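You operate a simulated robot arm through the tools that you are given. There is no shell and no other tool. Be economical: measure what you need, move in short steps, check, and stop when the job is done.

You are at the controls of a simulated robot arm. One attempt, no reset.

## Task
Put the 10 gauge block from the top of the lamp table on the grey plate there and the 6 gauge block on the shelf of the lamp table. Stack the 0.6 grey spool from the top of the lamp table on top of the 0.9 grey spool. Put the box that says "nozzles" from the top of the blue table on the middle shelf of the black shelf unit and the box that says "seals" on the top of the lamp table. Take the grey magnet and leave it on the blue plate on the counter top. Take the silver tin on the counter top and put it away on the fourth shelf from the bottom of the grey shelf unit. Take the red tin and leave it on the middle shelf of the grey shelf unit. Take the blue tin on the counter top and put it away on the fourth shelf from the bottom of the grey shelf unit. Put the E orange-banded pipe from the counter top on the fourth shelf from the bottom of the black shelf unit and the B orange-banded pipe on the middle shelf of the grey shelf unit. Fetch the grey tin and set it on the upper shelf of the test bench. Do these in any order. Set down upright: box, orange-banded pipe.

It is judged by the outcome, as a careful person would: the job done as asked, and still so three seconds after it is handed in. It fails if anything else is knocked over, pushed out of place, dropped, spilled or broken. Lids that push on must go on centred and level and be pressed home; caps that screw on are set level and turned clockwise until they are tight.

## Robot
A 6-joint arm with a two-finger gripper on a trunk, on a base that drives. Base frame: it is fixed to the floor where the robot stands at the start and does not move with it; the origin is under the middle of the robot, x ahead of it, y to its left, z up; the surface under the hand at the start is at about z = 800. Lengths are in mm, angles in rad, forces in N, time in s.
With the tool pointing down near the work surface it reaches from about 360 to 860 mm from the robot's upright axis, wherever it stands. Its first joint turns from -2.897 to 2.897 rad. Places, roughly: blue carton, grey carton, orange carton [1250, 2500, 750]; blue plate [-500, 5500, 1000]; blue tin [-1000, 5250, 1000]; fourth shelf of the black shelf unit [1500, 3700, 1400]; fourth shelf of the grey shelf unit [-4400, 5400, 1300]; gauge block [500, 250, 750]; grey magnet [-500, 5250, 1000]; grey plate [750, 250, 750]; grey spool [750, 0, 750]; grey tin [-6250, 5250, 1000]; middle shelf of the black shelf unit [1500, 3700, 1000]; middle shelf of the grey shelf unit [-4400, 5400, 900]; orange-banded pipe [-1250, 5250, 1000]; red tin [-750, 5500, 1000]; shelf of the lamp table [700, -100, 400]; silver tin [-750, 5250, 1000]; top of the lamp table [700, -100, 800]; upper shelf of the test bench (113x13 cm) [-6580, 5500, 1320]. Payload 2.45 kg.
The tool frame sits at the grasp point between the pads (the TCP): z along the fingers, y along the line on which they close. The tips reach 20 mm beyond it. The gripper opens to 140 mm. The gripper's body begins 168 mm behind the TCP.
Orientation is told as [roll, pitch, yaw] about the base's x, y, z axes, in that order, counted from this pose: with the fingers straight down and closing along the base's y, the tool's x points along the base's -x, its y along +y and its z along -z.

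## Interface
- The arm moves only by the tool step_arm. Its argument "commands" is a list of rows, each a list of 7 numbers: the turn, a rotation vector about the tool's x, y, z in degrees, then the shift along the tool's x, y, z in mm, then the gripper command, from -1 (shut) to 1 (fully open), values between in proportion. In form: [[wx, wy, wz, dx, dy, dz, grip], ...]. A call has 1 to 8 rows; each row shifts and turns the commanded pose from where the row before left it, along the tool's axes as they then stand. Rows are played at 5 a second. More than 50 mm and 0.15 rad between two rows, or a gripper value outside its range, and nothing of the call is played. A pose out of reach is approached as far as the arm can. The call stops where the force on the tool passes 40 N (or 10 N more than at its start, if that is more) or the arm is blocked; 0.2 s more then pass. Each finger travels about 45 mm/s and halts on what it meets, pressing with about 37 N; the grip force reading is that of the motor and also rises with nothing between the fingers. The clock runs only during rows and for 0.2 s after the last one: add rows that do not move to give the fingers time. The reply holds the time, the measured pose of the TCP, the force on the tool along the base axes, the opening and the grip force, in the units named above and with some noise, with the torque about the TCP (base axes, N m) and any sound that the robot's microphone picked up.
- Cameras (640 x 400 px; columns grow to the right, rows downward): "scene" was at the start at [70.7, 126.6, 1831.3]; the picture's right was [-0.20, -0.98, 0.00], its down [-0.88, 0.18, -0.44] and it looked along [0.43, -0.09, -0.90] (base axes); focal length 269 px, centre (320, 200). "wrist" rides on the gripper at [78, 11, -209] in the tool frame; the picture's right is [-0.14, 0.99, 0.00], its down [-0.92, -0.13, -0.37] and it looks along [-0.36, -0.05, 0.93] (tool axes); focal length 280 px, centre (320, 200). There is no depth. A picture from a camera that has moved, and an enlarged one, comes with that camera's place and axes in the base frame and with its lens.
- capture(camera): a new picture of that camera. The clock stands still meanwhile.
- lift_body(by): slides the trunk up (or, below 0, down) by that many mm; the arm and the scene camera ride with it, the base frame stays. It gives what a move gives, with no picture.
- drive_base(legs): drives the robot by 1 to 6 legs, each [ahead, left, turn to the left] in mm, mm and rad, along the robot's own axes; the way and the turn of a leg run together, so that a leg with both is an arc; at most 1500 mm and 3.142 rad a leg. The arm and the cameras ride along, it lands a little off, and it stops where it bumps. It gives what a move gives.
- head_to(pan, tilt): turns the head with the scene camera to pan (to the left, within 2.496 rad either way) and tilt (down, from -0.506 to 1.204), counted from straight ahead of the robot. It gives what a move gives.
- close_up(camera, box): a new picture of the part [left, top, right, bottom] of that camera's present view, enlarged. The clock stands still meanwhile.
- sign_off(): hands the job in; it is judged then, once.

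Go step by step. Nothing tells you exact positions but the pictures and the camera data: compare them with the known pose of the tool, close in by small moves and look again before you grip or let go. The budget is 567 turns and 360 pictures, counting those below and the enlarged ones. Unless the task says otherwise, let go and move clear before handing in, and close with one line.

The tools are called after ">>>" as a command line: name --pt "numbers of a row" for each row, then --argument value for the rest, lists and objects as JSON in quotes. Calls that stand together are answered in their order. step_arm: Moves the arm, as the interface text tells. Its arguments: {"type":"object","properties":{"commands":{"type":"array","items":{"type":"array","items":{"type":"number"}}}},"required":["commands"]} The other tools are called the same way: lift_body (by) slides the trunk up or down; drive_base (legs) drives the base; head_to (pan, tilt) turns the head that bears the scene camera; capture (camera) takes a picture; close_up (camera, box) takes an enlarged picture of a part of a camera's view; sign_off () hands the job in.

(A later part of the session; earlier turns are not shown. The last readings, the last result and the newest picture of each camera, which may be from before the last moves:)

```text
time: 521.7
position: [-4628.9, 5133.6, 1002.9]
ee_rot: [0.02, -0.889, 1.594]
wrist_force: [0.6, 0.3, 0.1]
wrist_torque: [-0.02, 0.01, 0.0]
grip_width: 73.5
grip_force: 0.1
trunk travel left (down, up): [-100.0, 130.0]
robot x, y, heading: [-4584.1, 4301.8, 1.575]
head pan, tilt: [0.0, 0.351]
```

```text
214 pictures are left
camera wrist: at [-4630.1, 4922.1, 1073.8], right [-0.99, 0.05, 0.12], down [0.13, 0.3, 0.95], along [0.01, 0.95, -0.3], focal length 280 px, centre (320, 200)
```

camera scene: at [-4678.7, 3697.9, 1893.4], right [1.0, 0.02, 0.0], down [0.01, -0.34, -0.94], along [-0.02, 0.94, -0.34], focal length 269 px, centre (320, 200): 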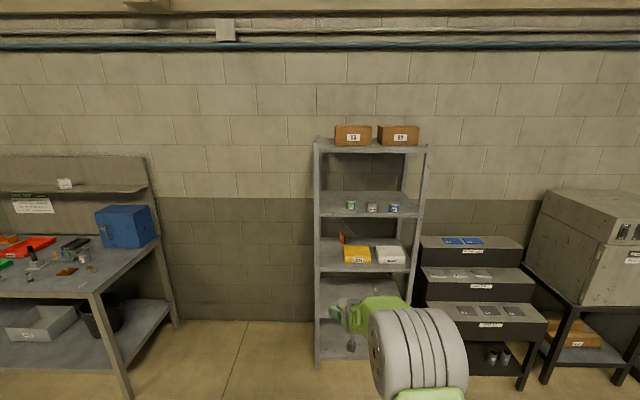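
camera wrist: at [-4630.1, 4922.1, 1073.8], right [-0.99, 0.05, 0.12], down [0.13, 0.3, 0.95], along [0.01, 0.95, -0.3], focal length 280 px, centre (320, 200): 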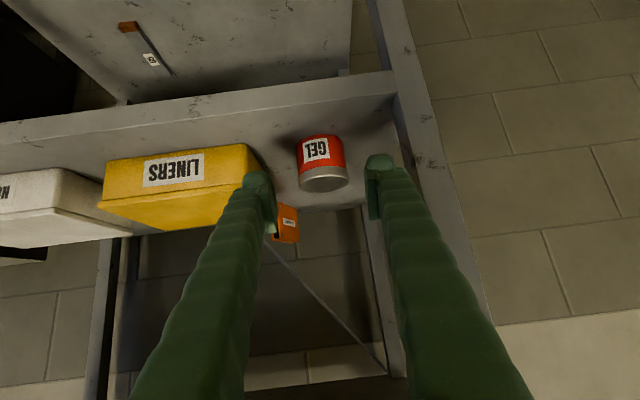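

GEL stands on the middle shelf. Next: pipe B from the counter.

>>> drive_base --legs '[[-620, 0, 0]]'

>>> step_arm --pt "0 0 0 -27 0 -22 0.15" --pt "0 0 0 -27 0 -22 0.15" --pt "0 0 0 -27 0 -22 0.15" --pt "0 0 0 0 0 0 0.15"

>>> drive_base --legs '[[0, -1100, 0], [0, -1100, 0], [0, -1090, 0], [500, 0, 0]]'

>>> capture --camera "wrist"

```text
time: 525.2
position: [-4627.5, 4515.5, 1002.9]
ee_rot: [0.021, -0.894, 1.596]
wrist_force: [-0.6, -1.5, -0.6]
wrist_torque: [0.0, 0.0, -0.02]
grip_width: 73.7
grip_force: 0.1
trunk travel left (down, up): [-100.0, 130.0]
robot x, y, heading: [-4580.2, 3684.8, 1.579]
head pan, tilt: [0.0, 0.351]
```

```text
time: 526.2
position: [-4626.3, 4516.7, 1107.9]
ee_rot: [0.019, -0.893, 1.595]
wrist_force: [-0.1, 0.1, -1.2]
wrist_torque: [0.0, -0.01, 0.0]
grip_width: 80.5
grip_force: 0.1
trunk travel left (down, up): [-100.0, 130.0]
robot x, y, heading: [-4576.0, 3683.6, 1.579]
head pan, tilt: [0.0, 0.351]
```

```text
time: 557.5
position: [-1376.4, 5044.2, 1106.2]
ee_rot: [0.02, -0.893, 1.598]
wrist_force: [0.5, -0.2, 0.5]
wrist_torque: [0.01, 0.0, 0.03]
grip_width: 80.6
grip_force: 0.1
trunk travel left (down, up): [-100.0, 130.0]
robot x, y, heading: [-1324.6, 4209.7, 1.578]
head pan, tilt: [0.0, 0.351]
```

```text
213 pictures are left
camera wrist: at [-1376.0, 4831.3, 1177.7], right [-0.99, 0.04, 0.12], down [0.13, 0.3, 0.95], along [0.0, 0.95, -0.3], focal length 280 px, centre (320, 200)
```

wrist: 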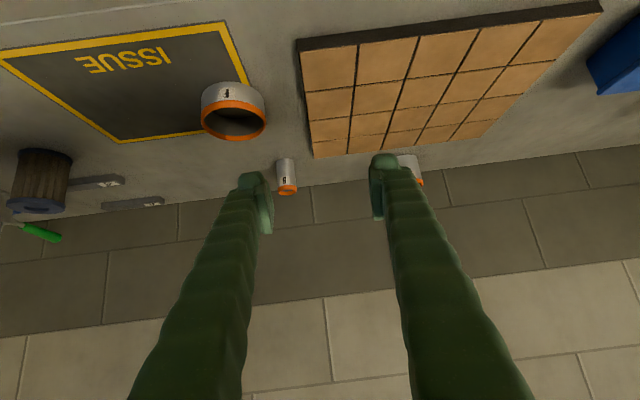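

>>> drive_base --legs '[[0, -68, -0.005], [250, 0, 0]]'

>>> step_arm --pt "0 0 0 15 0 42 0.0" --pt "0 0 0 15 0 42 0.0" --pt "0 0 0 0 0 0 0.0"

>>> capture --camera "wrist"

```text
time: 560.2
position: [-1306.3, 5294.7, 1107.0]
ee_rot: [0.02, -0.892, 1.595]
wrist_force: [0.6, 0.0, -0.2]
wrist_torque: [0.04, 0.0, 0.0]
grip_width: 80.2
grip_force: 0.1
trunk travel left (down, up): [-100.0, 130.0]
robot x, y, heading: [-1257.6, 4458.9, 1.579]
head pan, tilt: [0.0, 0.351]
```

```text
time: 561.0
position: [-1309.3, 5341.0, 1031.1]
ee_rot: [0.02, -0.893, 1.595]
wrist_force: [0.2, -0.2, 0.4]
wrist_torque: [0.03, -0.03, 0.01]
grip_width: 70.0
grip_force: 0.1
trunk travel left (down, up): [-100.0, 130.0]
robot x, y, heading: [-1261.0, 4459.1, 1.576]
head pan, tilt: [0.0, 0.351]
```

```text
212 pictures are left
camera wrist: at [-1310.3, 5129.4, 1102.5], right [-0.99, 0.05, 0.12], down [0.13, 0.3, 0.95], along [0.01, 0.95, -0.3], focal length 280 px, centre (320, 200)
```

wrist: 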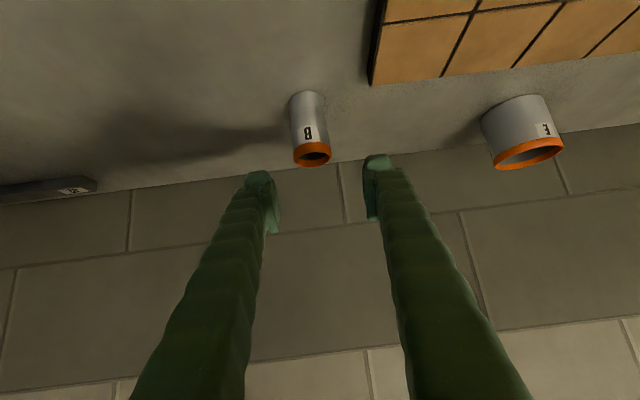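

>>> step_arm --pt "0 0 0 22 -1 28 0.0" --pt "0 0 0 22 -1 28 0.0" --pt "0 0 0 0 0 20 0.0" --pt "0 0 0 0 0 0 0.0"

>>> capture --camera "wrist"

```text
time: 562.0
position: [-1307.7, 5373.5, 948.4]
ee_rot: [0.022, -0.893, 1.596]
wrist_force: [0.0, 0.5, 0.1]
wrist_torque: [-0.02, 0.02, -0.03]
grip_width: 70.1
grip_force: 0.0
trunk travel left (down, up): [-100.0, 130.0]
robot x, y, heading: [-1262.5, 4465.3, 1.58]
head pan, tilt: [0.0, 0.351]
```

```text
211 pictures are left
camera wrist: at [-1309.7, 5161.4, 1019.4], right [-0.99, 0.05, 0.12], down [0.13, 0.3, 0.95], along [0.01, 0.95, -0.3], focal length 280 px, centre (320, 200)
```

wrist: 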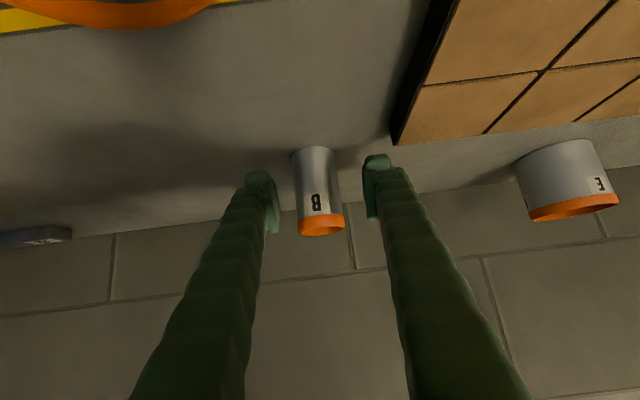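

>>> step_arm --pt "0 0 0 -5.3 -1 16.9 0.0" --pt "0 0 0 -5.3 -1 16.9 0.0" --pt "0 0 0 0 0 0 0.0"

>>> close_up --camera "wrist" --box '[220, 120, 420, 260]'

```text
time: 562.8
position: [-1307.9, 5405.6, 936.8]
ee_rot: [0.019, -0.892, 1.595]
wrist_force: [0.5, 0.2, -0.2]
wrist_torque: [0.0, 0.01, -0.03]
grip_width: 70.2
grip_force: 0.1
trunk travel left (down, up): [-100.0, 130.0]
robot x, y, heading: [-1258.9, 4460.7, 1.577]
head pan, tilt: [0.0, 0.351]
```

```text
2.86 times, centred on (320, 190) of wrist
camera zoom: at [-1309.3, 5193.3, 1007.2], right [-0.99, 0.05, 0.12], down [0.13, 0.3, 0.95], along [0.01, 0.95, -0.3], focal length 801 px, centre (320, 229)
```

zoom: 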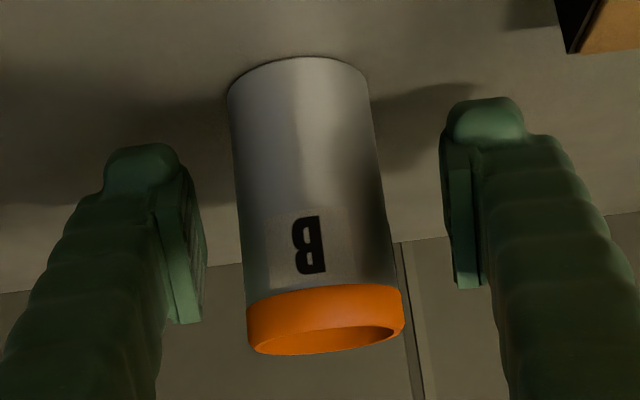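

>>> step_arm --pt "0 0 0 0 0 0 -0.25" --pt "0 0 0 0 0 0 -0.6" --pt "0 0 0 0 0 0 -1" --pt "0 0 0 0 0 0 -1" --pt "0 0 0 0 0 0 -1"

>>> step_arm --pt "0 0 0 -15 0 -12 -1" --pt "0 0 0 -27 0 -22 -1" --pt "0 0 0 -27 0 -22 -1" --pt "0 0 0 -27 0 -22 -1" --pt "0 0 0 0 0 -40 -1" --pt "0 0 0 0 0 -40 -1" --pt "0 0 0 0 0 0 -1"

>>> capture --camera "wrist"

```text
time: 564.0
position: [-1308.8, 5405.1, 936.4]
ee_rot: [0.02, -0.893, 1.595]
wrist_force: [1.0, 0.4, 1.2]
wrist_torque: [0.0, -0.09, 0.0]
grip_width: 37.5
grip_force: 36.3
trunk travel left (down, up): [-100.0, 130.0]
robot x, y, heading: [-1262.9, 4460.4, 1.578]
head pan, tilt: [0.0, 0.351]
```

```text
time: 565.6
position: [-1306.4, 5342.5, 1109.7]
ee_rot: [0.02, -0.893, 1.594]
wrist_force: [-0.4, 1.5, -1.4]
wrist_torque: [0.03, -0.02, -0.01]
grip_width: 37.5
grip_force: 37.0
trunk travel left (down, up): [-100.0, 130.0]
robot x, y, heading: [-1260.6, 4464.0, 1.578]
head pan, tilt: [0.0, 0.351]
```

```text
209 pictures are left
camera wrist: at [-1306.1, 5130.6, 1180.5], right [-0.99, 0.05, 0.12], down [0.13, 0.3, 0.95], along [0.01, 0.95, -0.3], focal length 280 px, centre (320, 200)
```

wrist: 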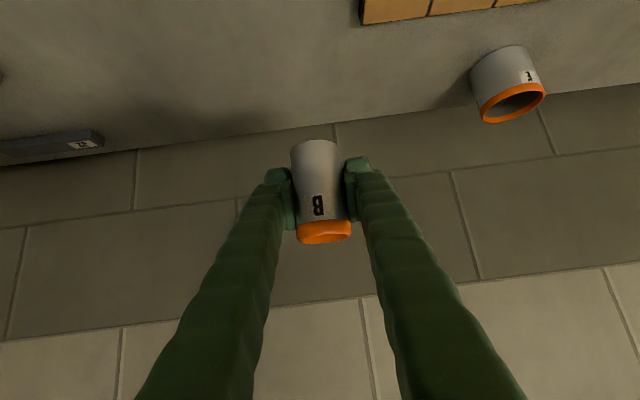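

B held. Drive to the grey unit and place it on the front strip of the middle shelf.

>>> drive_base --legs '[[-760, 0, -0.006], [0, 1050, 0], [0, 1050, 0], [0, 1050, 0]]'

>>> step_arm --pt "0 0 0 27 0 22 -1" --pt "0 0 0 27 0 22 -1" --pt "0 0 0 27 0 22 -1" --pt "0 0 0 8 0 6.4 -1" --pt "0 0 0 0 0 0 -1"

>>> drive_base --legs '[[430, 0, 0]]'

>>> capture --camera "wrist"

```text
time: 597.0
position: [-4463.4, 4594.8, 1108.4]
ee_rot: [0.018, -0.891, 1.598]
wrist_force: [0.2, 0.0, -2.5]
wrist_torque: [0.02, 0.01, 0.0]
grip_width: 37.4
grip_force: 37.2
trunk travel left (down, up): [-100.0, 130.0]
robot x, y, heading: [-4417.9, 3713.6, 1.577]
head pan, tilt: [0.0, 0.351]
```

```text
time: 598.2
position: [-4465.0, 4593.4, 996.0]
ee_rot: [0.022, -0.894, 1.599]
wrist_force: [0.5, 0.3, -1.1]
wrist_torque: [-0.02, 0.0, -0.02]
grip_width: 37.5
grip_force: 37.3
trunk travel left (down, up): [-100.0, 130.0]
robot x, y, heading: [-4417.6, 3717.2, 1.579]
head pan, tilt: [0.0, 0.351]
```

```text
time: 600.9
position: [-4467.8, 5027.2, 993.3]
ee_rot: [0.02, -0.891, 1.594]
wrist_force: [-0.5, 0.0, -1.9]
wrist_torque: [0.03, 0.0, 0.0]
grip_width: 37.5
grip_force: 37.3
trunk travel left (down, up): [-100.0, 130.0]
robot x, y, heading: [-4418.2, 4149.7, 1.577]
head pan, tilt: [0.0, 0.351]
```

```text
208 pictures are left
camera wrist: at [-4467.3, 4814.4, 1065.7], right [-0.99, 0.05, 0.12], down [0.13, 0.3, 0.95], along [0.01, 0.95, -0.3], focal length 280 px, centre (320, 200)
```

wrist: 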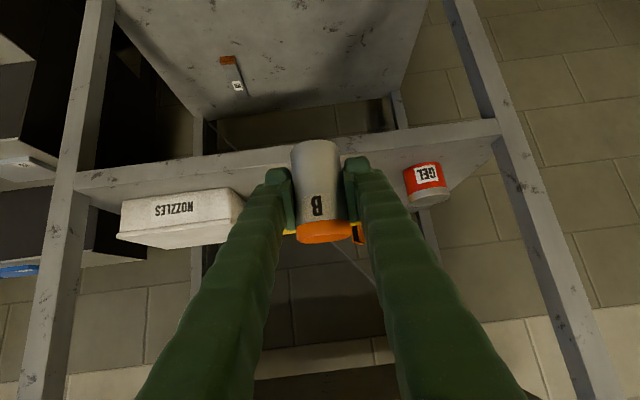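

>>> drive_base --legs '[[148, 0, 0]]'

>>> step_arm --pt "0 0 0 15 0 12 -1" --pt "0 0 0 15 0 12 -1" --pt "0 0 0 0 0 0 -1"

>>> capture --camera "wrist"

```text
time: 602.2
position: [-4472.3, 5176.2, 993.5]
ee_rot: [0.021, -0.891, 1.599]
wrist_force: [0.8, 0.7, -2.0]
wrist_torque: [0.0, 0.0, -0.01]
grip_width: 37.4
grip_force: 36.8
trunk travel left (down, up): [-100.0, 130.0]
robot x, y, heading: [-4420.3, 4295.4, 1.585]
head pan, tilt: [0.0, 0.351]
```

```text
time: 603.0
position: [-4473.6, 5174.6, 955.5]
ee_rot: [0.022, -0.892, 1.6]
wrist_force: [0.6, 0.3, -1.2]
wrist_torque: [-0.01, -0.04, -0.01]
grip_width: 37.2
grip_force: 36.8
trunk travel left (down, up): [-100.0, 130.0]
robot x, y, heading: [-4426.9, 4296.2, 1.584]
head pan, tilt: [0.0, 0.351]
```

```text
207 pictures are left
camera wrist: at [-4473.1, 4962.9, 1026.7], right [-0.99, 0.04, 0.12], down [0.13, 0.3, 0.95], along [0.0, 0.95, -0.3], focal length 280 px, centre (320, 200)
```

wrist: 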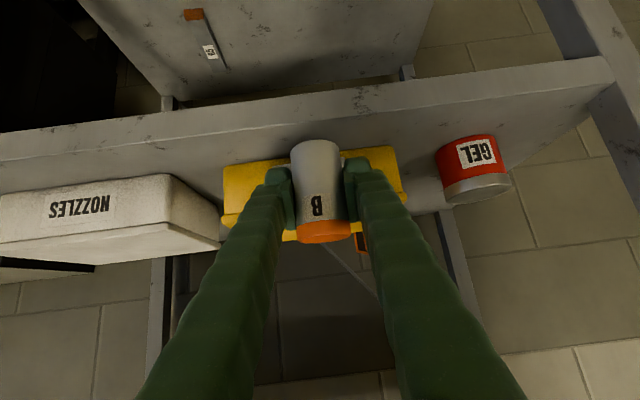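

>>> step_arm --pt "0 0 0 9 0 7.2 -1" --pt "0 0 0 0 0 0 -1"

>>> step_arm --pt "0 0 0 1.6 0 1.3 -1" --pt "0 0 0 0 0 0 -1"

>>> step_arm --pt "0 0 0 1.6 0 1.3 -1" --pt "0 0 0 0 0 0 -1"

```text
time: 603.6
position: [-4472.9, 5173.9, 944.1]
ee_rot: [0.02, -0.892, 1.6]
wrist_force: [-0.2, 0.2, -1.8]
wrist_torque: [-0.01, 0.01, 0.01]
grip_width: 37.5
grip_force: 37.3
trunk travel left (down, up): [-100.0, 130.0]
robot x, y, heading: [-4419.9, 4292.3, 1.585]
head pan, tilt: [0.0, 0.351]
```

```text
time: 604.2
position: [-4473.3, 5174.2, 943.5]
ee_rot: [0.021, -0.891, 1.6]
wrist_force: [0.2, 0.2, -1.3]
wrist_torque: [0.01, -0.02, 0.0]
grip_width: 37.3
grip_force: 37.4
trunk travel left (down, up): [-100.0, 130.0]
robot x, y, heading: [-4418.9, 4296.0, 1.585]
head pan, tilt: [0.0, 0.351]
```

```text
time: 604.8
position: [-4473.6, 5173.7, 939.6]
ee_rot: [0.022, -0.892, 1.6]
wrist_force: [-0.3, -0.2, -1.1]
wrist_torque: [0.01, 0.0, -0.01]
grip_width: 37.5
grip_force: 37.3
trunk travel left (down, up): [-100.0, 130.0]
robot x, y, heading: [-4424.0, 4294.8, 1.579]
head pan, tilt: [0.0, 0.351]
```

>>> step_arm --pt "0 0 0 1.2 0 1 -1" --pt "0 0 0 0 0 0 -1"

>>> step_arm --pt "0 0 0 1.2 0 1 -1" --pt "0 0 0 0 0 0 -1"

```text
time: 605.4
position: [-4473.3, 5175.5, 939.4]
ee_rot: [0.021, -0.891, 1.6]
wrist_force: [-0.5, -0.1, -1.7]
wrist_torque: [-0.01, 0.0, -0.06]
grip_width: 37.0
grip_force: 37.1
trunk travel left (down, up): [-100.0, 130.0]
robot x, y, heading: [-4419.4, 4296.2, 1.584]
head pan, tilt: [0.0, 0.351]
```

```text
time: 606.0
position: [-4472.3, 5174.1, 937.2]
ee_rot: [0.022, -0.892, 1.598]
wrist_force: [-0.5, 0.3, -0.6]
wrist_torque: [0.0, 0.01, -0.02]
grip_width: 37.5
grip_force: 36.9
trunk travel left (down, up): [-100.0, 130.0]
robot x, y, heading: [-4419.7, 4296.6, 1.584]
head pan, tilt: [0.0, 0.351]
```

>>> step_arm --pt "0 0 0 1.2 0 1 -1" --pt "0 0 0 0 0 0 -1"

>>> step_arm --pt "0 0 0 1.2 0 1 -1" --pt "0 0 0 0 0 0 -1"

>>> close_up --camera "wrist" --box '[220, 90, 420, 260]'

```text
time: 606.6
position: [-4471.3, 5174.6, 937.4]
ee_rot: [0.021, -0.893, 1.6]
wrist_force: [0.3, 0.5, 1.4]
wrist_torque: [0.04, -0.05, -0.04]
grip_width: 37.0
grip_force: 37.2
trunk travel left (down, up): [-100.0, 130.0]
robot x, y, heading: [-4419.8, 4297.8, 1.58]
head pan, tilt: [0.0, 0.351]
```

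```text
time: 607.2
position: [-4472.9, 5174.9, 936.8]
ee_rot: [0.02, -0.895, 1.599]
wrist_force: [1.5, -2.8, 10.5]
wrist_torque: [0.02, -0.2, -0.04]
grip_width: 37.4
grip_force: 37.2
trunk travel left (down, up): [-100.0, 130.0]
robot x, y, heading: [-4420.7, 4297.3, 1.577]
head pan, tilt: [0.0, 0.351]
```

```text
2.35 times, centred on (320, 175) of wrist
camera zoom: at [-4472.8, 4962.5, 1007.1], right [-0.99, 0.04, 0.12], down [0.13, 0.29, 0.95], along [0.0, 0.96, -0.3], focal length 660 px, centre (320, 259)
```

zoom: 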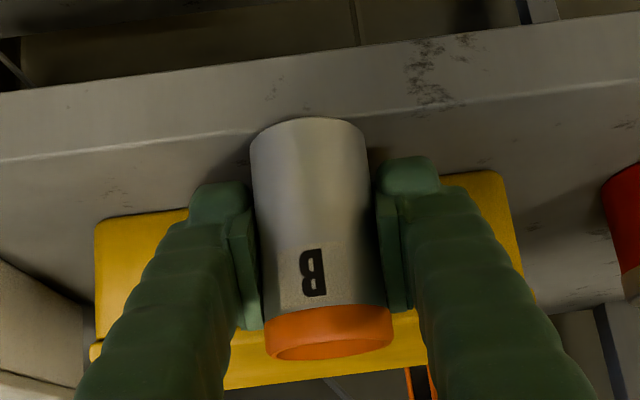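

The pipe's front is flush with the shelf edge; I'll lift slightly and move it 10 mm deeper.

>>> step_arm --pt "0 0 0 -6.2 0 -5 -1" --pt "0 0 0 -6.3 0 7.8 -1" --pt "0 0 0 0 0 0 -1" --pt "0 0 0 3.1 0 2.5 -1" --pt "0 0 0 0 0 0 -1"

>>> step_arm --pt "0 0 0 1.6 0 1.3 -1" --pt "0 0 0 0.8 0 0.6 -1" --pt "0 0 0 0 0 0 -1"

>>> close_up --camera "wrist" --box '[220, 90, 420, 260]'

```text
time: 608.4
position: [-4472.0, 5185.4, 937.7]
ee_rot: [0.019, -0.891, 1.601]
wrist_force: [0.5, -2.0, -2.2]
wrist_torque: [0.0, 0.01, -0.07]
grip_width: 37.3
grip_force: 37.2
trunk travel left (down, up): [-100.0, 130.0]
robot x, y, heading: [-4420.0, 4295.3, 1.585]
head pan, tilt: [0.0, 0.351]
```

```text
time: 609.2
position: [-4471.7, 5185.4, 936.5]
ee_rot: [0.021, -0.892, 1.603]
wrist_force: [0.1, -0.9, 4.1]
wrist_torque: [0.04, -0.09, -0.04]
grip_width: 37.0
grip_force: 36.8
trunk travel left (down, up): [-100.0, 130.0]
robot x, y, heading: [-4419.9, 4296.3, 1.581]
head pan, tilt: [0.0, 0.351]
```

```text
2.35 times, centred on (320, 175) of wrist
camera zoom: at [-4472.7, 4973.2, 1007.5], right [-0.99, 0.04, 0.12], down [0.13, 0.29, 0.95], along [0.0, 0.95, -0.3], focal length 660 px, centre (320, 259)
```

zoom: 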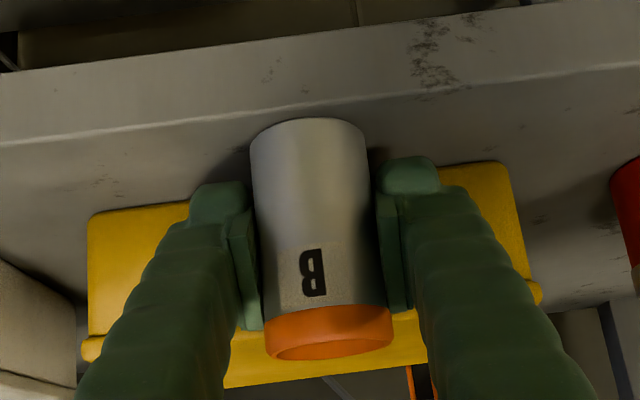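

>>> step_arm --pt "0 0 0 0 0 0 -0.4" --pt "0 0 0 0 0 0 -0.2" --pt "0 0 0 0 0 0 -0.2" --pt "0 0 0 0 0 -30 -0.2" --pt "0 0 0 0 0 -45 -0.2" --pt "0 0 0 0 0 -45 -0.2" --pt "0 0 0 0 0 0 -0.2"

>>> capture --camera "wrist"

```text
time: 610.8
position: [-4466.7, 5091.9, 1011.7]
ee_rot: [0.022, -0.891, 1.601]
wrist_force: [0.1, 0.2, 0.7]
wrist_torque: [-0.02, -0.02, -0.03]
grip_width: 56.1
grip_force: 0.1
trunk travel left (down, up): [-100.0, 130.0]
robot x, y, heading: [-4419.4, 4293.7, 1.576]
head pan, tilt: [0.0, 0.351]
```

```text
204 pictures are left
camera wrist: at [-4467.0, 4880.9, 1082.4], right [-0.99, 0.04, 0.12], down [0.13, 0.3, 0.95], along [0.0, 0.95, -0.3], focal length 280 px, centre (320, 200)
```

wrist: 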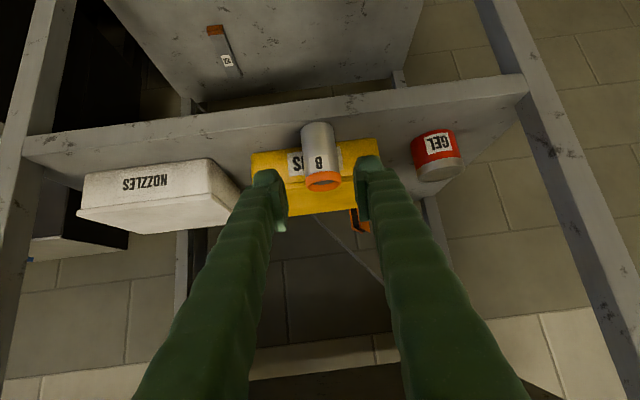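

B placed. Now the grey tin on the test bench further left.

>>> drive_base --legs '[[-600, 0, 0]]'

>>> step_arm --pt "0 0 0 -27 0 -22 0.2" --pt "0 0 0 -27 0 -22 0.2" --pt "0 0 0 -27 0 -22 0.2" --pt "0 0 0 -20 0 -16 0.2" --pt "0 0 0 0 0 0 0.2"

>>> drive_base --legs '[[0, 1000, -0.01], [0, 850, 0]]'

>>> head_to --pan 0.0 --tilt 0.45

>>> capture --camera "scene"

>>> capture --camera "wrist"

```text
time: 614.2
position: [-4455.5, 4495.8, 1010.3]
ee_rot: [0.022, -0.893, 1.592]
wrist_force: [0.6, 0.6, -0.2]
wrist_torque: [0.01, 0.0, 0.0]
grip_width: 56.1
grip_force: 0.1
trunk travel left (down, up): [-100.0, 130.0]
robot x, y, heading: [-4418.3, 3698.7, 1.576]
head pan, tilt: [0.0, 0.351]
```

```text
time: 615.4
position: [-4455.1, 4496.5, 1141.1]
ee_rot: [0.018, -0.892, 1.592]
wrist_force: [-0.3, 0.3, -0.4]
wrist_torque: [0.01, -0.04, 0.0]
grip_width: 83.8
grip_force: 0.0
trunk travel left (down, up): [-100.0, 130.0]
robot x, y, heading: [-4415.3, 3702.3, 1.576]
head pan, tilt: [0.0, 0.351]
```

```text
time: 631.8
position: [-6299.5, 4480.2, 1139.0]
ee_rot: [0.019, -0.892, 1.604]
wrist_force: [0.1, -1.1, 0.0]
wrist_torque: [-0.02, 0.01, 0.01]
grip_width: 84.0
grip_force: 0.1
trunk travel left (down, up): [-100.0, 130.0]
robot x, y, heading: [-6248.3, 3684.0, 1.587]
head pan, tilt: [0.0, 0.351]
```

```text
time: 632.5
position: [-6298.5, 4481.1, 1139.8]
ee_rot: [0.021, -0.889, 1.605]
wrist_force: [-0.3, 0.1, -0.8]
wrist_torque: [0.01, 0.0, 0.01]
grip_width: 84.2
grip_force: 0.0
trunk travel left (down, up): [-100.0, 130.0]
robot x, y, heading: [-6251.8, 3684.0, 1.587]
head pan, tilt: [0.0, 0.45]
```

```text
203 pictures are left
camera scene: at [-6390.6, 3781.1, 1884.3], right [1.0, 0.02, 0.0], down [0.01, -0.43, -0.9], along [-0.01, 0.9, -0.43], focal length 269 px, centre (320, 200)
```

scene: 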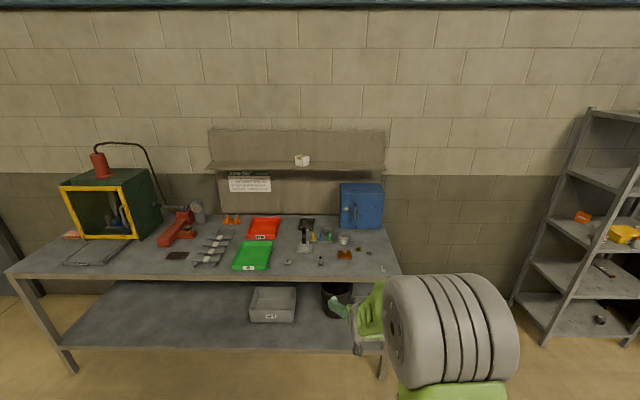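

```text
202 pictures are left
camera wrist: at [-6296.8, 4267.9, 1211.3], right [-0.99, 0.04, 0.12], down [0.13, 0.3, 0.95], along [0.0, 0.95, -0.3], focal length 280 px, centre (320, 200)
```

wrist: 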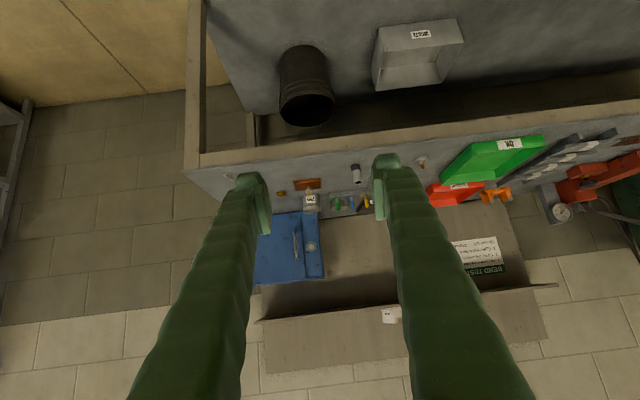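

>>> close_up --camera "scene" --box '[205, 125, 405, 280]'

>>> close_up --camera "scene" --box '[280, 205, 400, 275]'

```text
2.58 times, centred on (305, 202) of scene
camera zoom: at [-6390.6, 3781.1, 1884.3], right [1.0, 0.02, 0.0], down [0.01, -0.43, -0.9], along [-0.01, 0.9, -0.43], focal length 695 px, centre (359, 194)
```

zoom: 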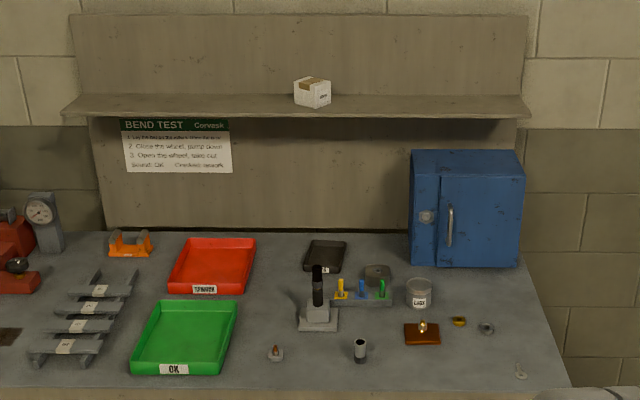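

```text
5.33 times, centred on (340, 240) of scene
camera zoom: at [-6390.6, 3781.1, 1884.3], right [1.0, 0.02, 0.0], down [0.01, -0.43, -0.9], along [-0.01, 0.9, -0.43], focal length 1436 px, centre (213, -13)
```

zoom: 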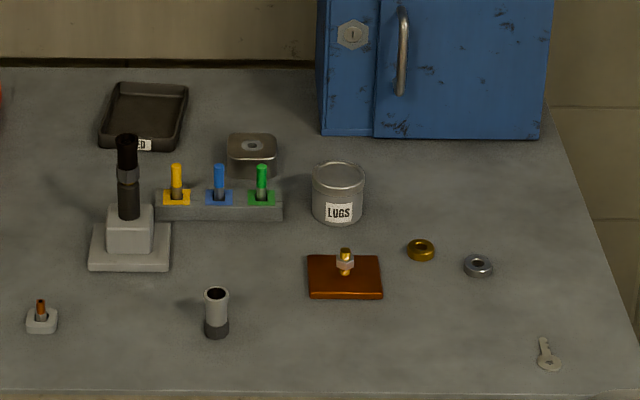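

The grey tin is "LUGS"; the upper shelf runs behind. Approach LUGS.

>>> drive_base --legs '[[0, -30, -0.016], [520, 0, 0]]'

>>> capture --camera "wrist"

```text
time: 636.0
position: [-6259.8, 4994.1, 1139.3]
ee_rot: [0.021, -0.892, 1.594]
wrist_force: [-0.7, 0.6, 0.1]
wrist_torque: [-0.04, -0.02, 0.02]
grip_width: 84.1
grip_force: 0.0
trunk travel left (down, up): [-100.0, 130.0]
robot x, y, heading: [-6222.4, 4195.1, 1.582]
head pan, tilt: [0.0, 0.45]
```

```text
199 pictures are left
camera wrist: at [-6260.9, 4783.4, 1211.0], right [-0.99, 0.05, 0.12], down [0.13, 0.3, 0.95], along [0.01, 0.95, -0.3], focal length 280 px, centre (320, 200)
```

wrist: 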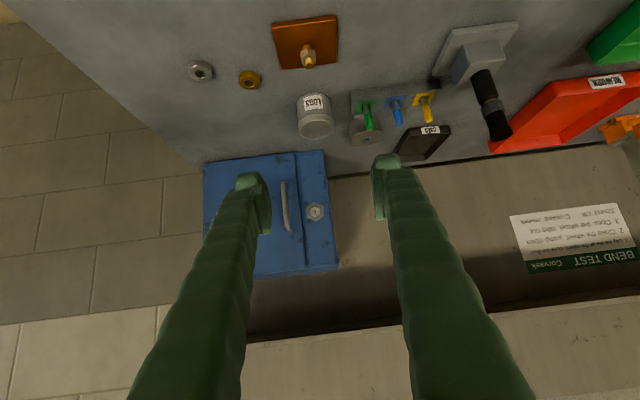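

>>> step_arm --pt "0 0 0 0 0 44 0.1" --pt "0 0 0 0 0 44 0.1" --pt "0 0 0 0 0 44 0.1" --pt "0 0 0 0 0 44 0.1" --pt "0 0 0 0 0 0 0.1"

>>> capture --camera "wrist"

```text
time: 637.2
position: [-6264.4, 5130.2, 1031.0]
ee_rot: [0.021, -0.891, 1.593]
wrist_force: [-0.6, 0.6, -0.5]
wrist_torque: [0.03, 0.0, 0.01]
grip_width: 77.0
grip_force: 0.1
trunk travel left (down, up): [-100.0, 130.0]
robot x, y, heading: [-6220.3, 4195.6, 1.579]
head pan, tilt: [0.0, 0.45]
```

```text
198 pictures are left
camera wrist: at [-6266.7, 4918.7, 1102.3], right [-0.99, 0.05, 0.12], down [0.13, 0.3, 0.95], along [0.01, 0.95, -0.3], focal length 280 px, centre (320, 200)
```

wrist: 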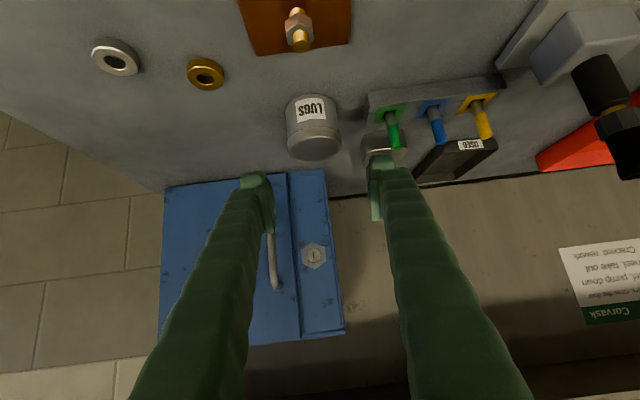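

>>> step_arm --pt "0 0 0 12 -3 28 0.08" --pt "0 0 0 12 -2 28 0.08" --pt "0 0 0 4 0 22 0.08" --pt "0 0 0 0 0 0 0.08"

>>> capture --camera "wrist"

```text
time: 638.2
position: [-6263.6, 5175.8, 960.6]
ee_rot: [0.02, -0.895, 1.594]
wrist_force: [0.9, -0.3, 0.2]
wrist_torque: [0.0, 0.04, 0.0]
grip_width: 75.6
grip_force: 0.0
trunk travel left (down, up): [-100.0, 130.0]
robot x, y, heading: [-6222.5, 4195.2, 1.577]
head pan, tilt: [0.0, 0.45]
```

```text
197 pictures are left
camera wrist: at [-6265.1, 4964.3, 1031.1], right [-0.99, 0.05, 0.12], down [0.13, 0.3, 0.95], along [0.01, 0.95, -0.3], focal length 280 px, centre (320, 200)
```

wrist: 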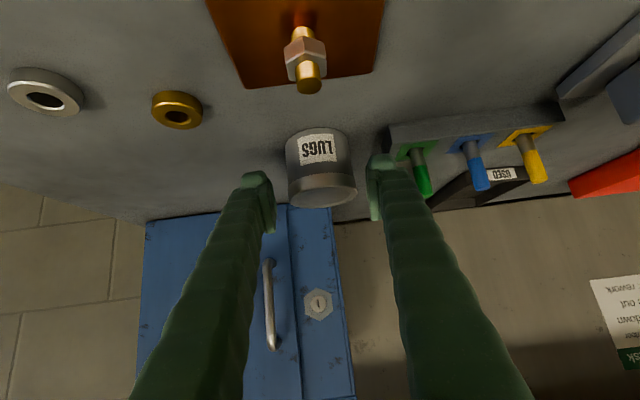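

>>> step_arm --pt "0 0 0 3 1 12 0.08" --pt "0 0 0 3 0 12 0.08" --pt "0 0 0 0 0 0 0.08"

>>> close_up --camera "wrist" --box '[200, 110, 440, 260]'

```text
time: 639.0
position: [-6266.1, 5190.4, 939.9]
ee_rot: [0.02, -0.893, 1.593]
wrist_force: [0.2, -0.8, -0.2]
wrist_torque: [0.01, -0.02, 0.03]
grip_width: 75.5
grip_force: 0.0
trunk travel left (down, up): [-100.0, 130.0]
robot x, y, heading: [-6219.2, 4192.4, 1.582]
head pan, tilt: [0.0, 0.45]
```

```text
2.67 times, centred on (320, 185) of wrist
camera zoom: at [-6267.4, 4978.6, 1011.0], right [-0.99, 0.05, 0.12], down [0.13, 0.3, 0.95], along [0.01, 0.95, -0.3], focal length 748 px, centre (320, 240)
```

zoom: 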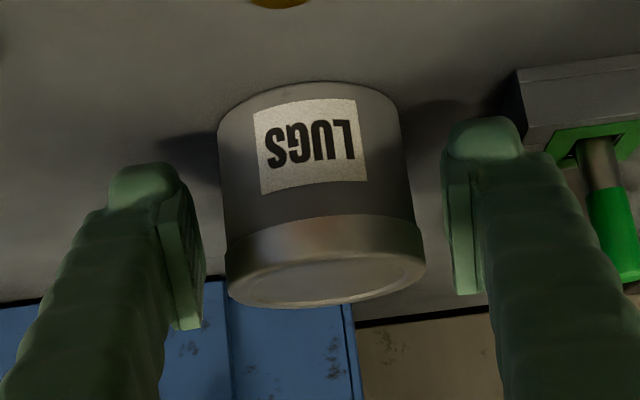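

>>> step_arm --pt "0 0 0 -1.6 0 11.6 0.08" --pt "0 0 0 0 0 0 0.08" --pt "0 0 0 0 0 0 -0.3" --pt "0 0 0 0 0 0 -1" --pt "0 0 0 0 0 0 -1" --pt "0 0 0 0 0 0 -1"

>>> step_arm --pt "0 0 0 -15 0 -12 -1" --pt "0 0 0 -27 0 -22 -1" --pt "0 0 0 -27 0 -22 -1" --pt "0 0 0 -27 0 -22 -1" --pt "0 0 0 0 0 0 -1"

>>> capture --camera "wrist"

```text
time: 640.4
position: [-6266.9, 5200.9, 934.7]
ee_rot: [0.021, -0.893, 1.593]
wrist_force: [0.9, 0.8, -1.0]
wrist_torque: [0.03, -0.11, 0.04]
grip_width: 61.2
grip_force: 36.9
trunk travel left (down, up): [-100.0, 130.0]
robot x, y, heading: [-6217.7, 4197.7, 1.574]
head pan, tilt: [0.0, 0.45]
```

```text
time: 641.6
position: [-6263.1, 5199.7, 1058.7]
ee_rot: [0.019, -0.892, 1.593]
wrist_force: [-0.5, 0.5, -2.2]
wrist_torque: [-0.04, 0.0, 0.04]
grip_width: 61.0
grip_force: 36.8
trunk travel left (down, up): [-100.0, 130.0]
robot x, y, heading: [-6221.6, 4200.5, 1.583]
head pan, tilt: [0.0, 0.45]
```

```text
195 pictures are left
camera wrist: at [-6264.5, 4987.0, 1129.1], right [-0.99, 0.05, 0.12], down [0.13, 0.3, 0.95], along [0.01, 0.95, -0.3], focal length 280 px, centre (320, 200)
```

wrist: 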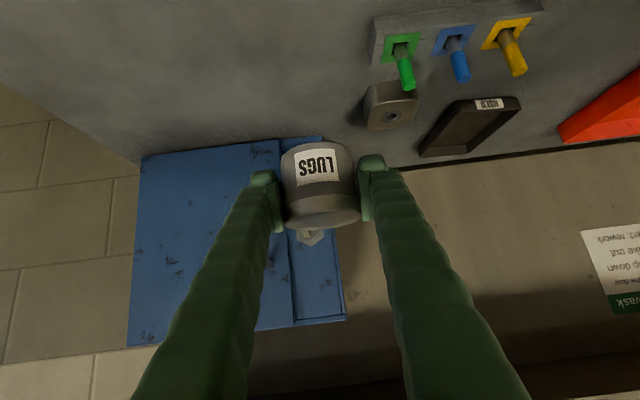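

LUGS held. Back off, strafe, and raise to the upper shelf level.

>>> drive_base --legs '[[-220, 0, -0.006], [0, 120, 0]]'

>>> lift_body --by 130

>>> step_arm --pt "0 0 0 -27 0 -22 -1" --pt "0 0 0 -27 0 -22 -1" --pt "0 0 0 -27 0 -22 -1" --pt "0 0 0 -27 0 -22 -1" --pt "0 0 0 -27 0 -22 -1" --pt "0 0 0 -10 0 -8 -1" --pt "0 0 0 0 0 0 -1"

>>> capture --camera "wrist"

```text
time: 644.6
position: [-6375.1, 4974.8, 1057.5]
ee_rot: [0.02, -0.891, 1.59]
wrist_force: [-0.2, -0.7, -1.3]
wrist_torque: [0.02, -0.01, -0.05]
grip_width: 61.0
grip_force: 37.6
trunk travel left (down, up): [-100.0, 130.0]
robot x, y, heading: [-6330.6, 3969.9, 1.572]
head pan, tilt: [0.0, 0.45]
```

```text
time: 646.2
position: [-6375.4, 4975.0, 1186.6]
ee_rot: [0.018, -0.892, 1.588]
wrist_force: [0.2, 0.6, -2.5]
wrist_torque: [0.0, 0.02, -0.03]
grip_width: 61.1
grip_force: 37.5
trunk travel left (down, up): [-230.0, 0.0]
robot x, y, heading: [-6336.8, 3975.9, 1.57]
head pan, tilt: [0.0, 0.45]
```

```text
time: 647.8
position: [-6372.0, 4975.7, 1376.1]
ee_rot: [0.02, -0.891, 1.589]
wrist_force: [-0.6, 0.0, -2.5]
wrist_torque: [-0.03, 0.02, 0.0]
grip_width: 61.0
grip_force: 37.2
trunk travel left (down, up): [-230.0, 0.0]
robot x, y, heading: [-6332.4, 3971.5, 1.568]
head pan, tilt: [0.0, 0.45]
```

```text
194 pictures are left
camera wrist: at [-6373.9, 4763.3, 1446.5], right [-0.99, 0.05, 0.12], down [0.13, 0.3, 0.95], along [0.02, 0.95, -0.3], focal length 280 px, centre (320, 200)
```

wrist: 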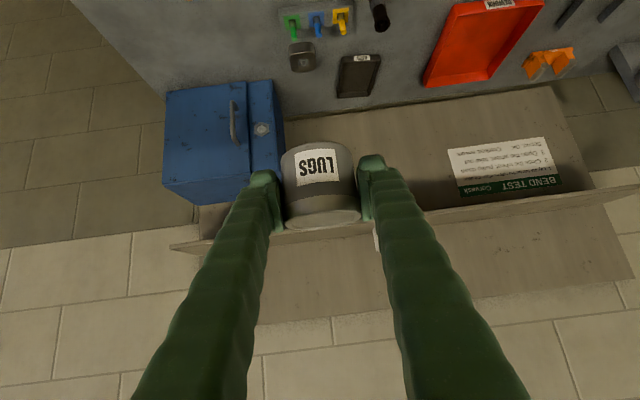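

>>> close_up --camera "wrist" --box '[150, 160, 640, 300]'

>>> close_up --camera "scene" --box '[200, 120, 420, 240]'

```text
1.31 times, centred on (395, 230) of wrist
camera zoom: at [-6373.9, 4763.3, 1446.5], right [-0.99, 0.05, 0.12], down [0.13, 0.3, 0.95], along [0.02, 0.95, -0.3], focal length 366 px, centre (222, 161)
```

zoom: 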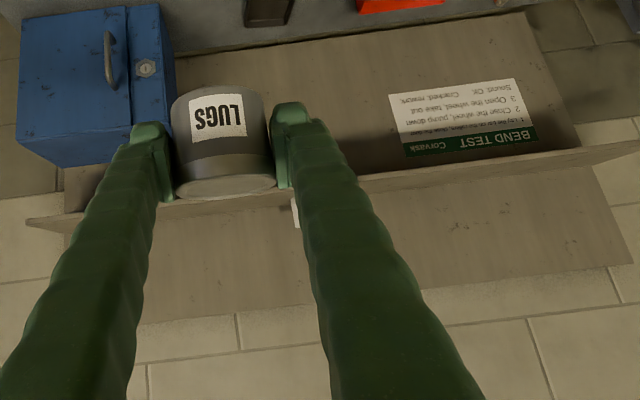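

```text
2.91 times, centred on (310, 180) of scene
camera zoom: at [-6477.2, 4074.8, 2014.2], right [1.0, 0.0, 0.0], down [0.0, -0.44, -0.9], along [0.0, 0.9, -0.44], focal length 783 px, centre (349, 258)
```

zoom: 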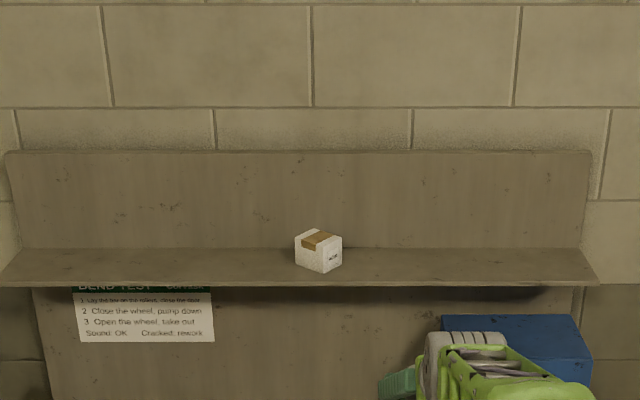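

Upper shelf is at z≈1320, y 5386–5516. Raise slightly and drive in.

>>> step_arm --pt "0 0 0 -12 0 -9.6 -1" --pt "0 0 0 0 0 0 -1"

>>> drive_base --legs '[[330, 0, 0]]'

>>> capture --camera "wrist"

```text
time: 648.4
position: [-6371.7, 4975.5, 1389.6]
ee_rot: [0.021, -0.893, 1.589]
wrist_force: [0.1, -0.1, -2.8]
wrist_torque: [-0.03, -0.03, -0.01]
grip_width: 61.0
grip_force: 37.0
trunk travel left (down, up): [-230.0, 0.0]
robot x, y, heading: [-6336.7, 3973.9, 1.572]
head pan, tilt: [0.0, 0.45]
```

```text
time: 650.6
position: [-6372.2, 5307.1, 1389.6]
ee_rot: [0.018, -0.894, 1.588]
wrist_force: [0.7, 0.8, -2.3]
wrist_torque: [0.01, -0.02, -0.01]
grip_width: 61.3
grip_force: 37.5
trunk travel left (down, up): [-230.0, 0.0]
robot x, y, heading: [-6338.0, 4302.9, 1.575]
head pan, tilt: [0.0, 0.45]
```

```text
191 pictures are left
camera wrist: at [-6373.6, 5096.0, 1460.9], right [-0.99, 0.05, 0.12], down [0.13, 0.3, 0.95], along [0.02, 0.95, -0.3], focal length 280 px, centre (320, 200)
```

wrist: 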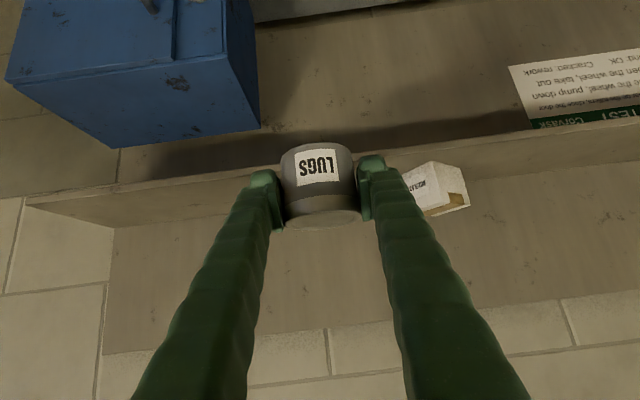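

>>> drive_base --legs '[[130, 0, 0]]'

>>> capture --camera "wrist"

```text
time: 651.9
position: [-6372.5, 5440.1, 1387.9]
ee_rot: [0.021, -0.889, 1.591]
wrist_force: [-0.2, 1.1, -2.3]
wrist_torque: [-0.02, 0.03, 0.0]
grip_width: 61.1
grip_force: 36.5
trunk travel left (down, up): [-230.0, 0.0]
robot x, y, heading: [-6339.8, 4438.3, 1.566]
head pan, tilt: [0.0, 0.45]
```

```text
190 pictures are left
camera wrist: at [-6374.9, 5229.0, 1460.0], right [-0.99, 0.05, 0.12], down [0.13, 0.3, 0.95], along [0.01, 0.95, -0.3], focal length 280 px, centre (320, 200)
```

wrist: 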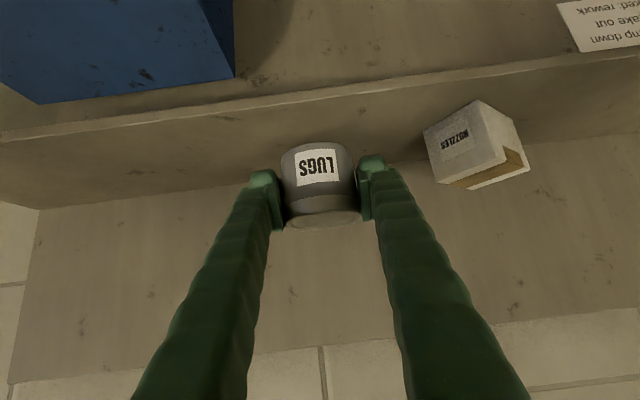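

>>> step_arm --pt "0 0 0 4 0 11 -1" --pt "0 0 0 4 0 11 -1" --pt "0 0 0 0 0 0 -1"

>>> step_arm --pt "0 0 0 2.3 0 1.9 -1" --pt "0 0 0 0 0 0 -1"

>>> step_arm --pt "0 0 0 2.3 0 1.9 -1" --pt "0 0 0 0 0 0 -1"

```text
time: 652.7
position: [-6372.5, 5452.4, 1369.7]
ee_rot: [0.018, -0.89, 1.591]
wrist_force: [0.5, -0.5, -2.3]
wrist_torque: [-0.05, 0.01, -0.01]
grip_width: 61.0
grip_force: 37.1
trunk travel left (down, up): [-230.0, 0.0]
robot x, y, heading: [-6336.0, 4435.3, 1.572]
head pan, tilt: [0.0, 0.45]
```

```text
time: 653.3
position: [-6373.5, 5451.9, 1366.3]
ee_rot: [0.019, -0.893, 1.591]
wrist_force: [-0.6, 0.1, -2.8]
wrist_torque: [-0.03, 0.0, 0.02]
grip_width: 61.0
grip_force: 37.1
trunk travel left (down, up): [-230.0, 0.0]
robot x, y, heading: [-6333.5, 4438.1, 1.569]
head pan, tilt: [0.0, 0.45]
```

```text
time: 653.9
position: [-6373.1, 5450.6, 1364.1]
ee_rot: [0.019, -0.891, 1.591]
wrist_force: [0.6, -0.6, -1.3]
wrist_torque: [-0.03, 0.02, 0.06]
grip_width: 61.2
grip_force: 37.2
trunk travel left (down, up): [-230.0, 0.0]
robot x, y, heading: [-6336.5, 4438.2, 1.568]
head pan, tilt: [0.0, 0.45]
```

>>> step_arm --pt "0 0 0 2.3 0 1.9 -1" --pt "0 0 0 0 0 0 -1"

>>> step_arm --pt "0 0 0 1.6 0 1.3 -1" --pt "0 0 0 0 0 0 -1"

>>> close_up --camera "wrist" --box '[220, 60, 420, 260]'

```text
time: 654.5
position: [-6373.2, 5451.7, 1360.5]
ee_rot: [0.019, -0.889, 1.59]
wrist_force: [-0.2, -0.7, -1.7]
wrist_torque: [0.0, 0.04, 0.01]
grip_width: 61.0
grip_force: 36.8
trunk travel left (down, up): [-230.0, 0.0]
robot x, y, heading: [-6335.1, 4439.7, 1.567]
head pan, tilt: [0.0, 0.45]
```

```text
time: 655.1
position: [-6373.3, 5450.8, 1357.8]
ee_rot: [0.019, -0.89, 1.59]
wrist_force: [0.5, 0.1, -2.6]
wrist_torque: [-0.02, 0.01, -0.01]
grip_width: 60.9
grip_force: 37.7
trunk travel left (down, up): [-230.0, 0.0]
robot x, y, heading: [-6339.2, 4436.0, 1.57]
head pan, tilt: [0.0, 0.45]
```

```text
2.00 times, centred on (320, 160) of wrist
camera zoom: at [-6375.6, 5239.6, 1429.3], right [-0.99, 0.05, 0.12], down [0.13, 0.3, 0.95], along [0.01, 0.95, -0.3], focal length 561 px, centre (320, 280)
```

zoom: 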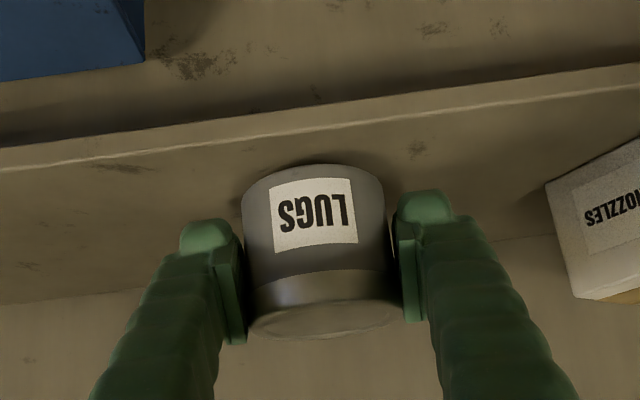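

>>> step_arm --pt "0 0 0 1.6 0 1.3 -1" --pt "0 0 0 0 0 0 -1"

>>> step_arm --pt "0 0 0 1.6 0 1.3 -1" --pt "0 0 0 0 0 0 -1"

```text
time: 655.7
position: [-6373.2, 5451.5, 1356.2]
ee_rot: [0.022, -0.891, 1.591]
wrist_force: [0.6, 0.0, -1.0]
wrist_torque: [0.01, -0.02, -0.01]
grip_width: 61.0
grip_force: 37.2
trunk travel left (down, up): [-230.0, 0.0]
robot x, y, heading: [-6336.6, 4441.3, 1.571]
head pan, tilt: [0.0, 0.45]
```

```text
time: 656.3
position: [-6373.6, 5451.5, 1353.9]
ee_rot: [0.021, -0.892, 1.59]
wrist_force: [0.0, -0.2, -2.9]
wrist_torque: [-0.03, 0.0, -0.04]
grip_width: 60.9
grip_force: 36.8
trunk travel left (down, up): [-230.0, 0.0]
robot x, y, heading: [-6336.4, 4436.6, 1.572]
head pan, tilt: [0.0, 0.45]
```

>>> step_arm --pt "0 0 0 1.6 0 1.3 -1" --pt "0 0 0 0 0 0 -1"

>>> step_arm --pt "0 0 0 1.6 0 1.3 -1" --pt "0 0 0 0 0 0 -1"

```text
time: 656.9
position: [-6373.1, 5451.1, 1351.3]
ee_rot: [0.021, -0.891, 1.589]
wrist_force: [-0.1, -1.1, -1.6]
wrist_torque: [-0.05, 0.03, 0.01]
grip_width: 61.1
grip_force: 36.4
trunk travel left (down, up): [-230.0, 0.0]
robot x, y, heading: [-6333.7, 4437.6, 1.568]
head pan, tilt: [0.0, 0.45]
```

```text
time: 657.5
position: [-6374.0, 5451.6, 1351.0]
ee_rot: [0.019, -0.892, 1.589]
wrist_force: [-0.3, 0.0, -1.7]
wrist_torque: [-0.05, 0.0, 0.03]
grip_width: 61.1
grip_force: 37.2
trunk travel left (down, up): [-230.0, 0.0]
robot x, y, heading: [-6333.5, 4436.3, 1.567]
head pan, tilt: [0.0, 0.45]
```

>>> step_arm --pt "0 0 0 1.6 0 1.3 -1" --pt "0 0 0 0 0 0 -1"

>>> step_arm --pt "0 0 0 1.2 0 1 -1" --pt "0 0 0 0 0 0 -1"

```text
time: 658.1
position: [-6373.1, 5450.6, 1349.2]
ee_rot: [0.019, -0.892, 1.59]
wrist_force: [0.1, 0.4, -1.4]
wrist_torque: [0.0, 0.04, 0.02]
grip_width: 61.2
grip_force: 36.5
trunk travel left (down, up): [-230.0, 0.0]
robot x, y, heading: [-6338.7, 4435.9, 1.575]
head pan, tilt: [0.0, 0.45]
```

```text
time: 658.7
position: [-6374.3, 5452.1, 1346.2]
ee_rot: [0.02, -0.891, 1.591]
wrist_force: [0.5, 0.1, -1.3]
wrist_torque: [0.0, 0.0, 0.03]
grip_width: 60.9
grip_force: 36.9
trunk travel left (down, up): [-230.0, 0.0]
robot x, y, heading: [-6337.0, 4437.5, 1.574]
head pan, tilt: [0.0, 0.45]
```

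>>> step_arm --pt "0 0 0 1.2 0 1 -1" --pt "0 0 0 0 0 0 -1"

>>> close_up --camera "wrist" --box '[220, 60, 420, 260]'

```text
time: 659.3
position: [-6374.2, 5452.2, 1347.0]
ee_rot: [0.019, -0.893, 1.591]
wrist_force: [0.7, -1.0, 3.4]
wrist_torque: [0.09, -0.16, 0.0]
grip_width: 61.1
grip_force: 37.5
trunk travel left (down, up): [-230.0, 0.0]
robot x, y, heading: [-6335.7, 4436.1, 1.57]
head pan, tilt: [0.0, 0.45]
```

```text
2.00 times, centred on (320, 160) of wrist
camera zoom: at [-6376.0, 5239.3, 1417.1], right [-0.99, 0.05, 0.12], down [0.13, 0.29, 0.95], along [0.01, 0.95, -0.3], focal length 561 px, centre (320, 280)
```

zoom: 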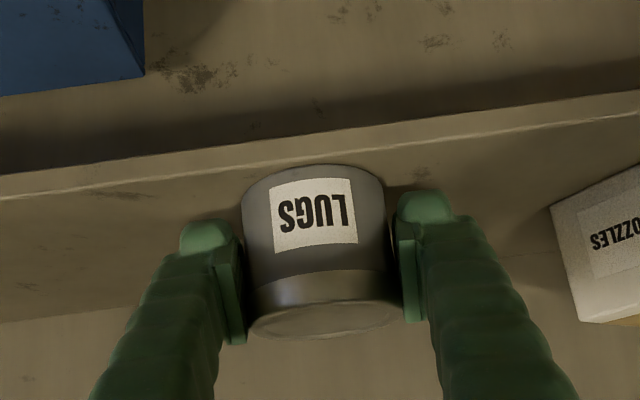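

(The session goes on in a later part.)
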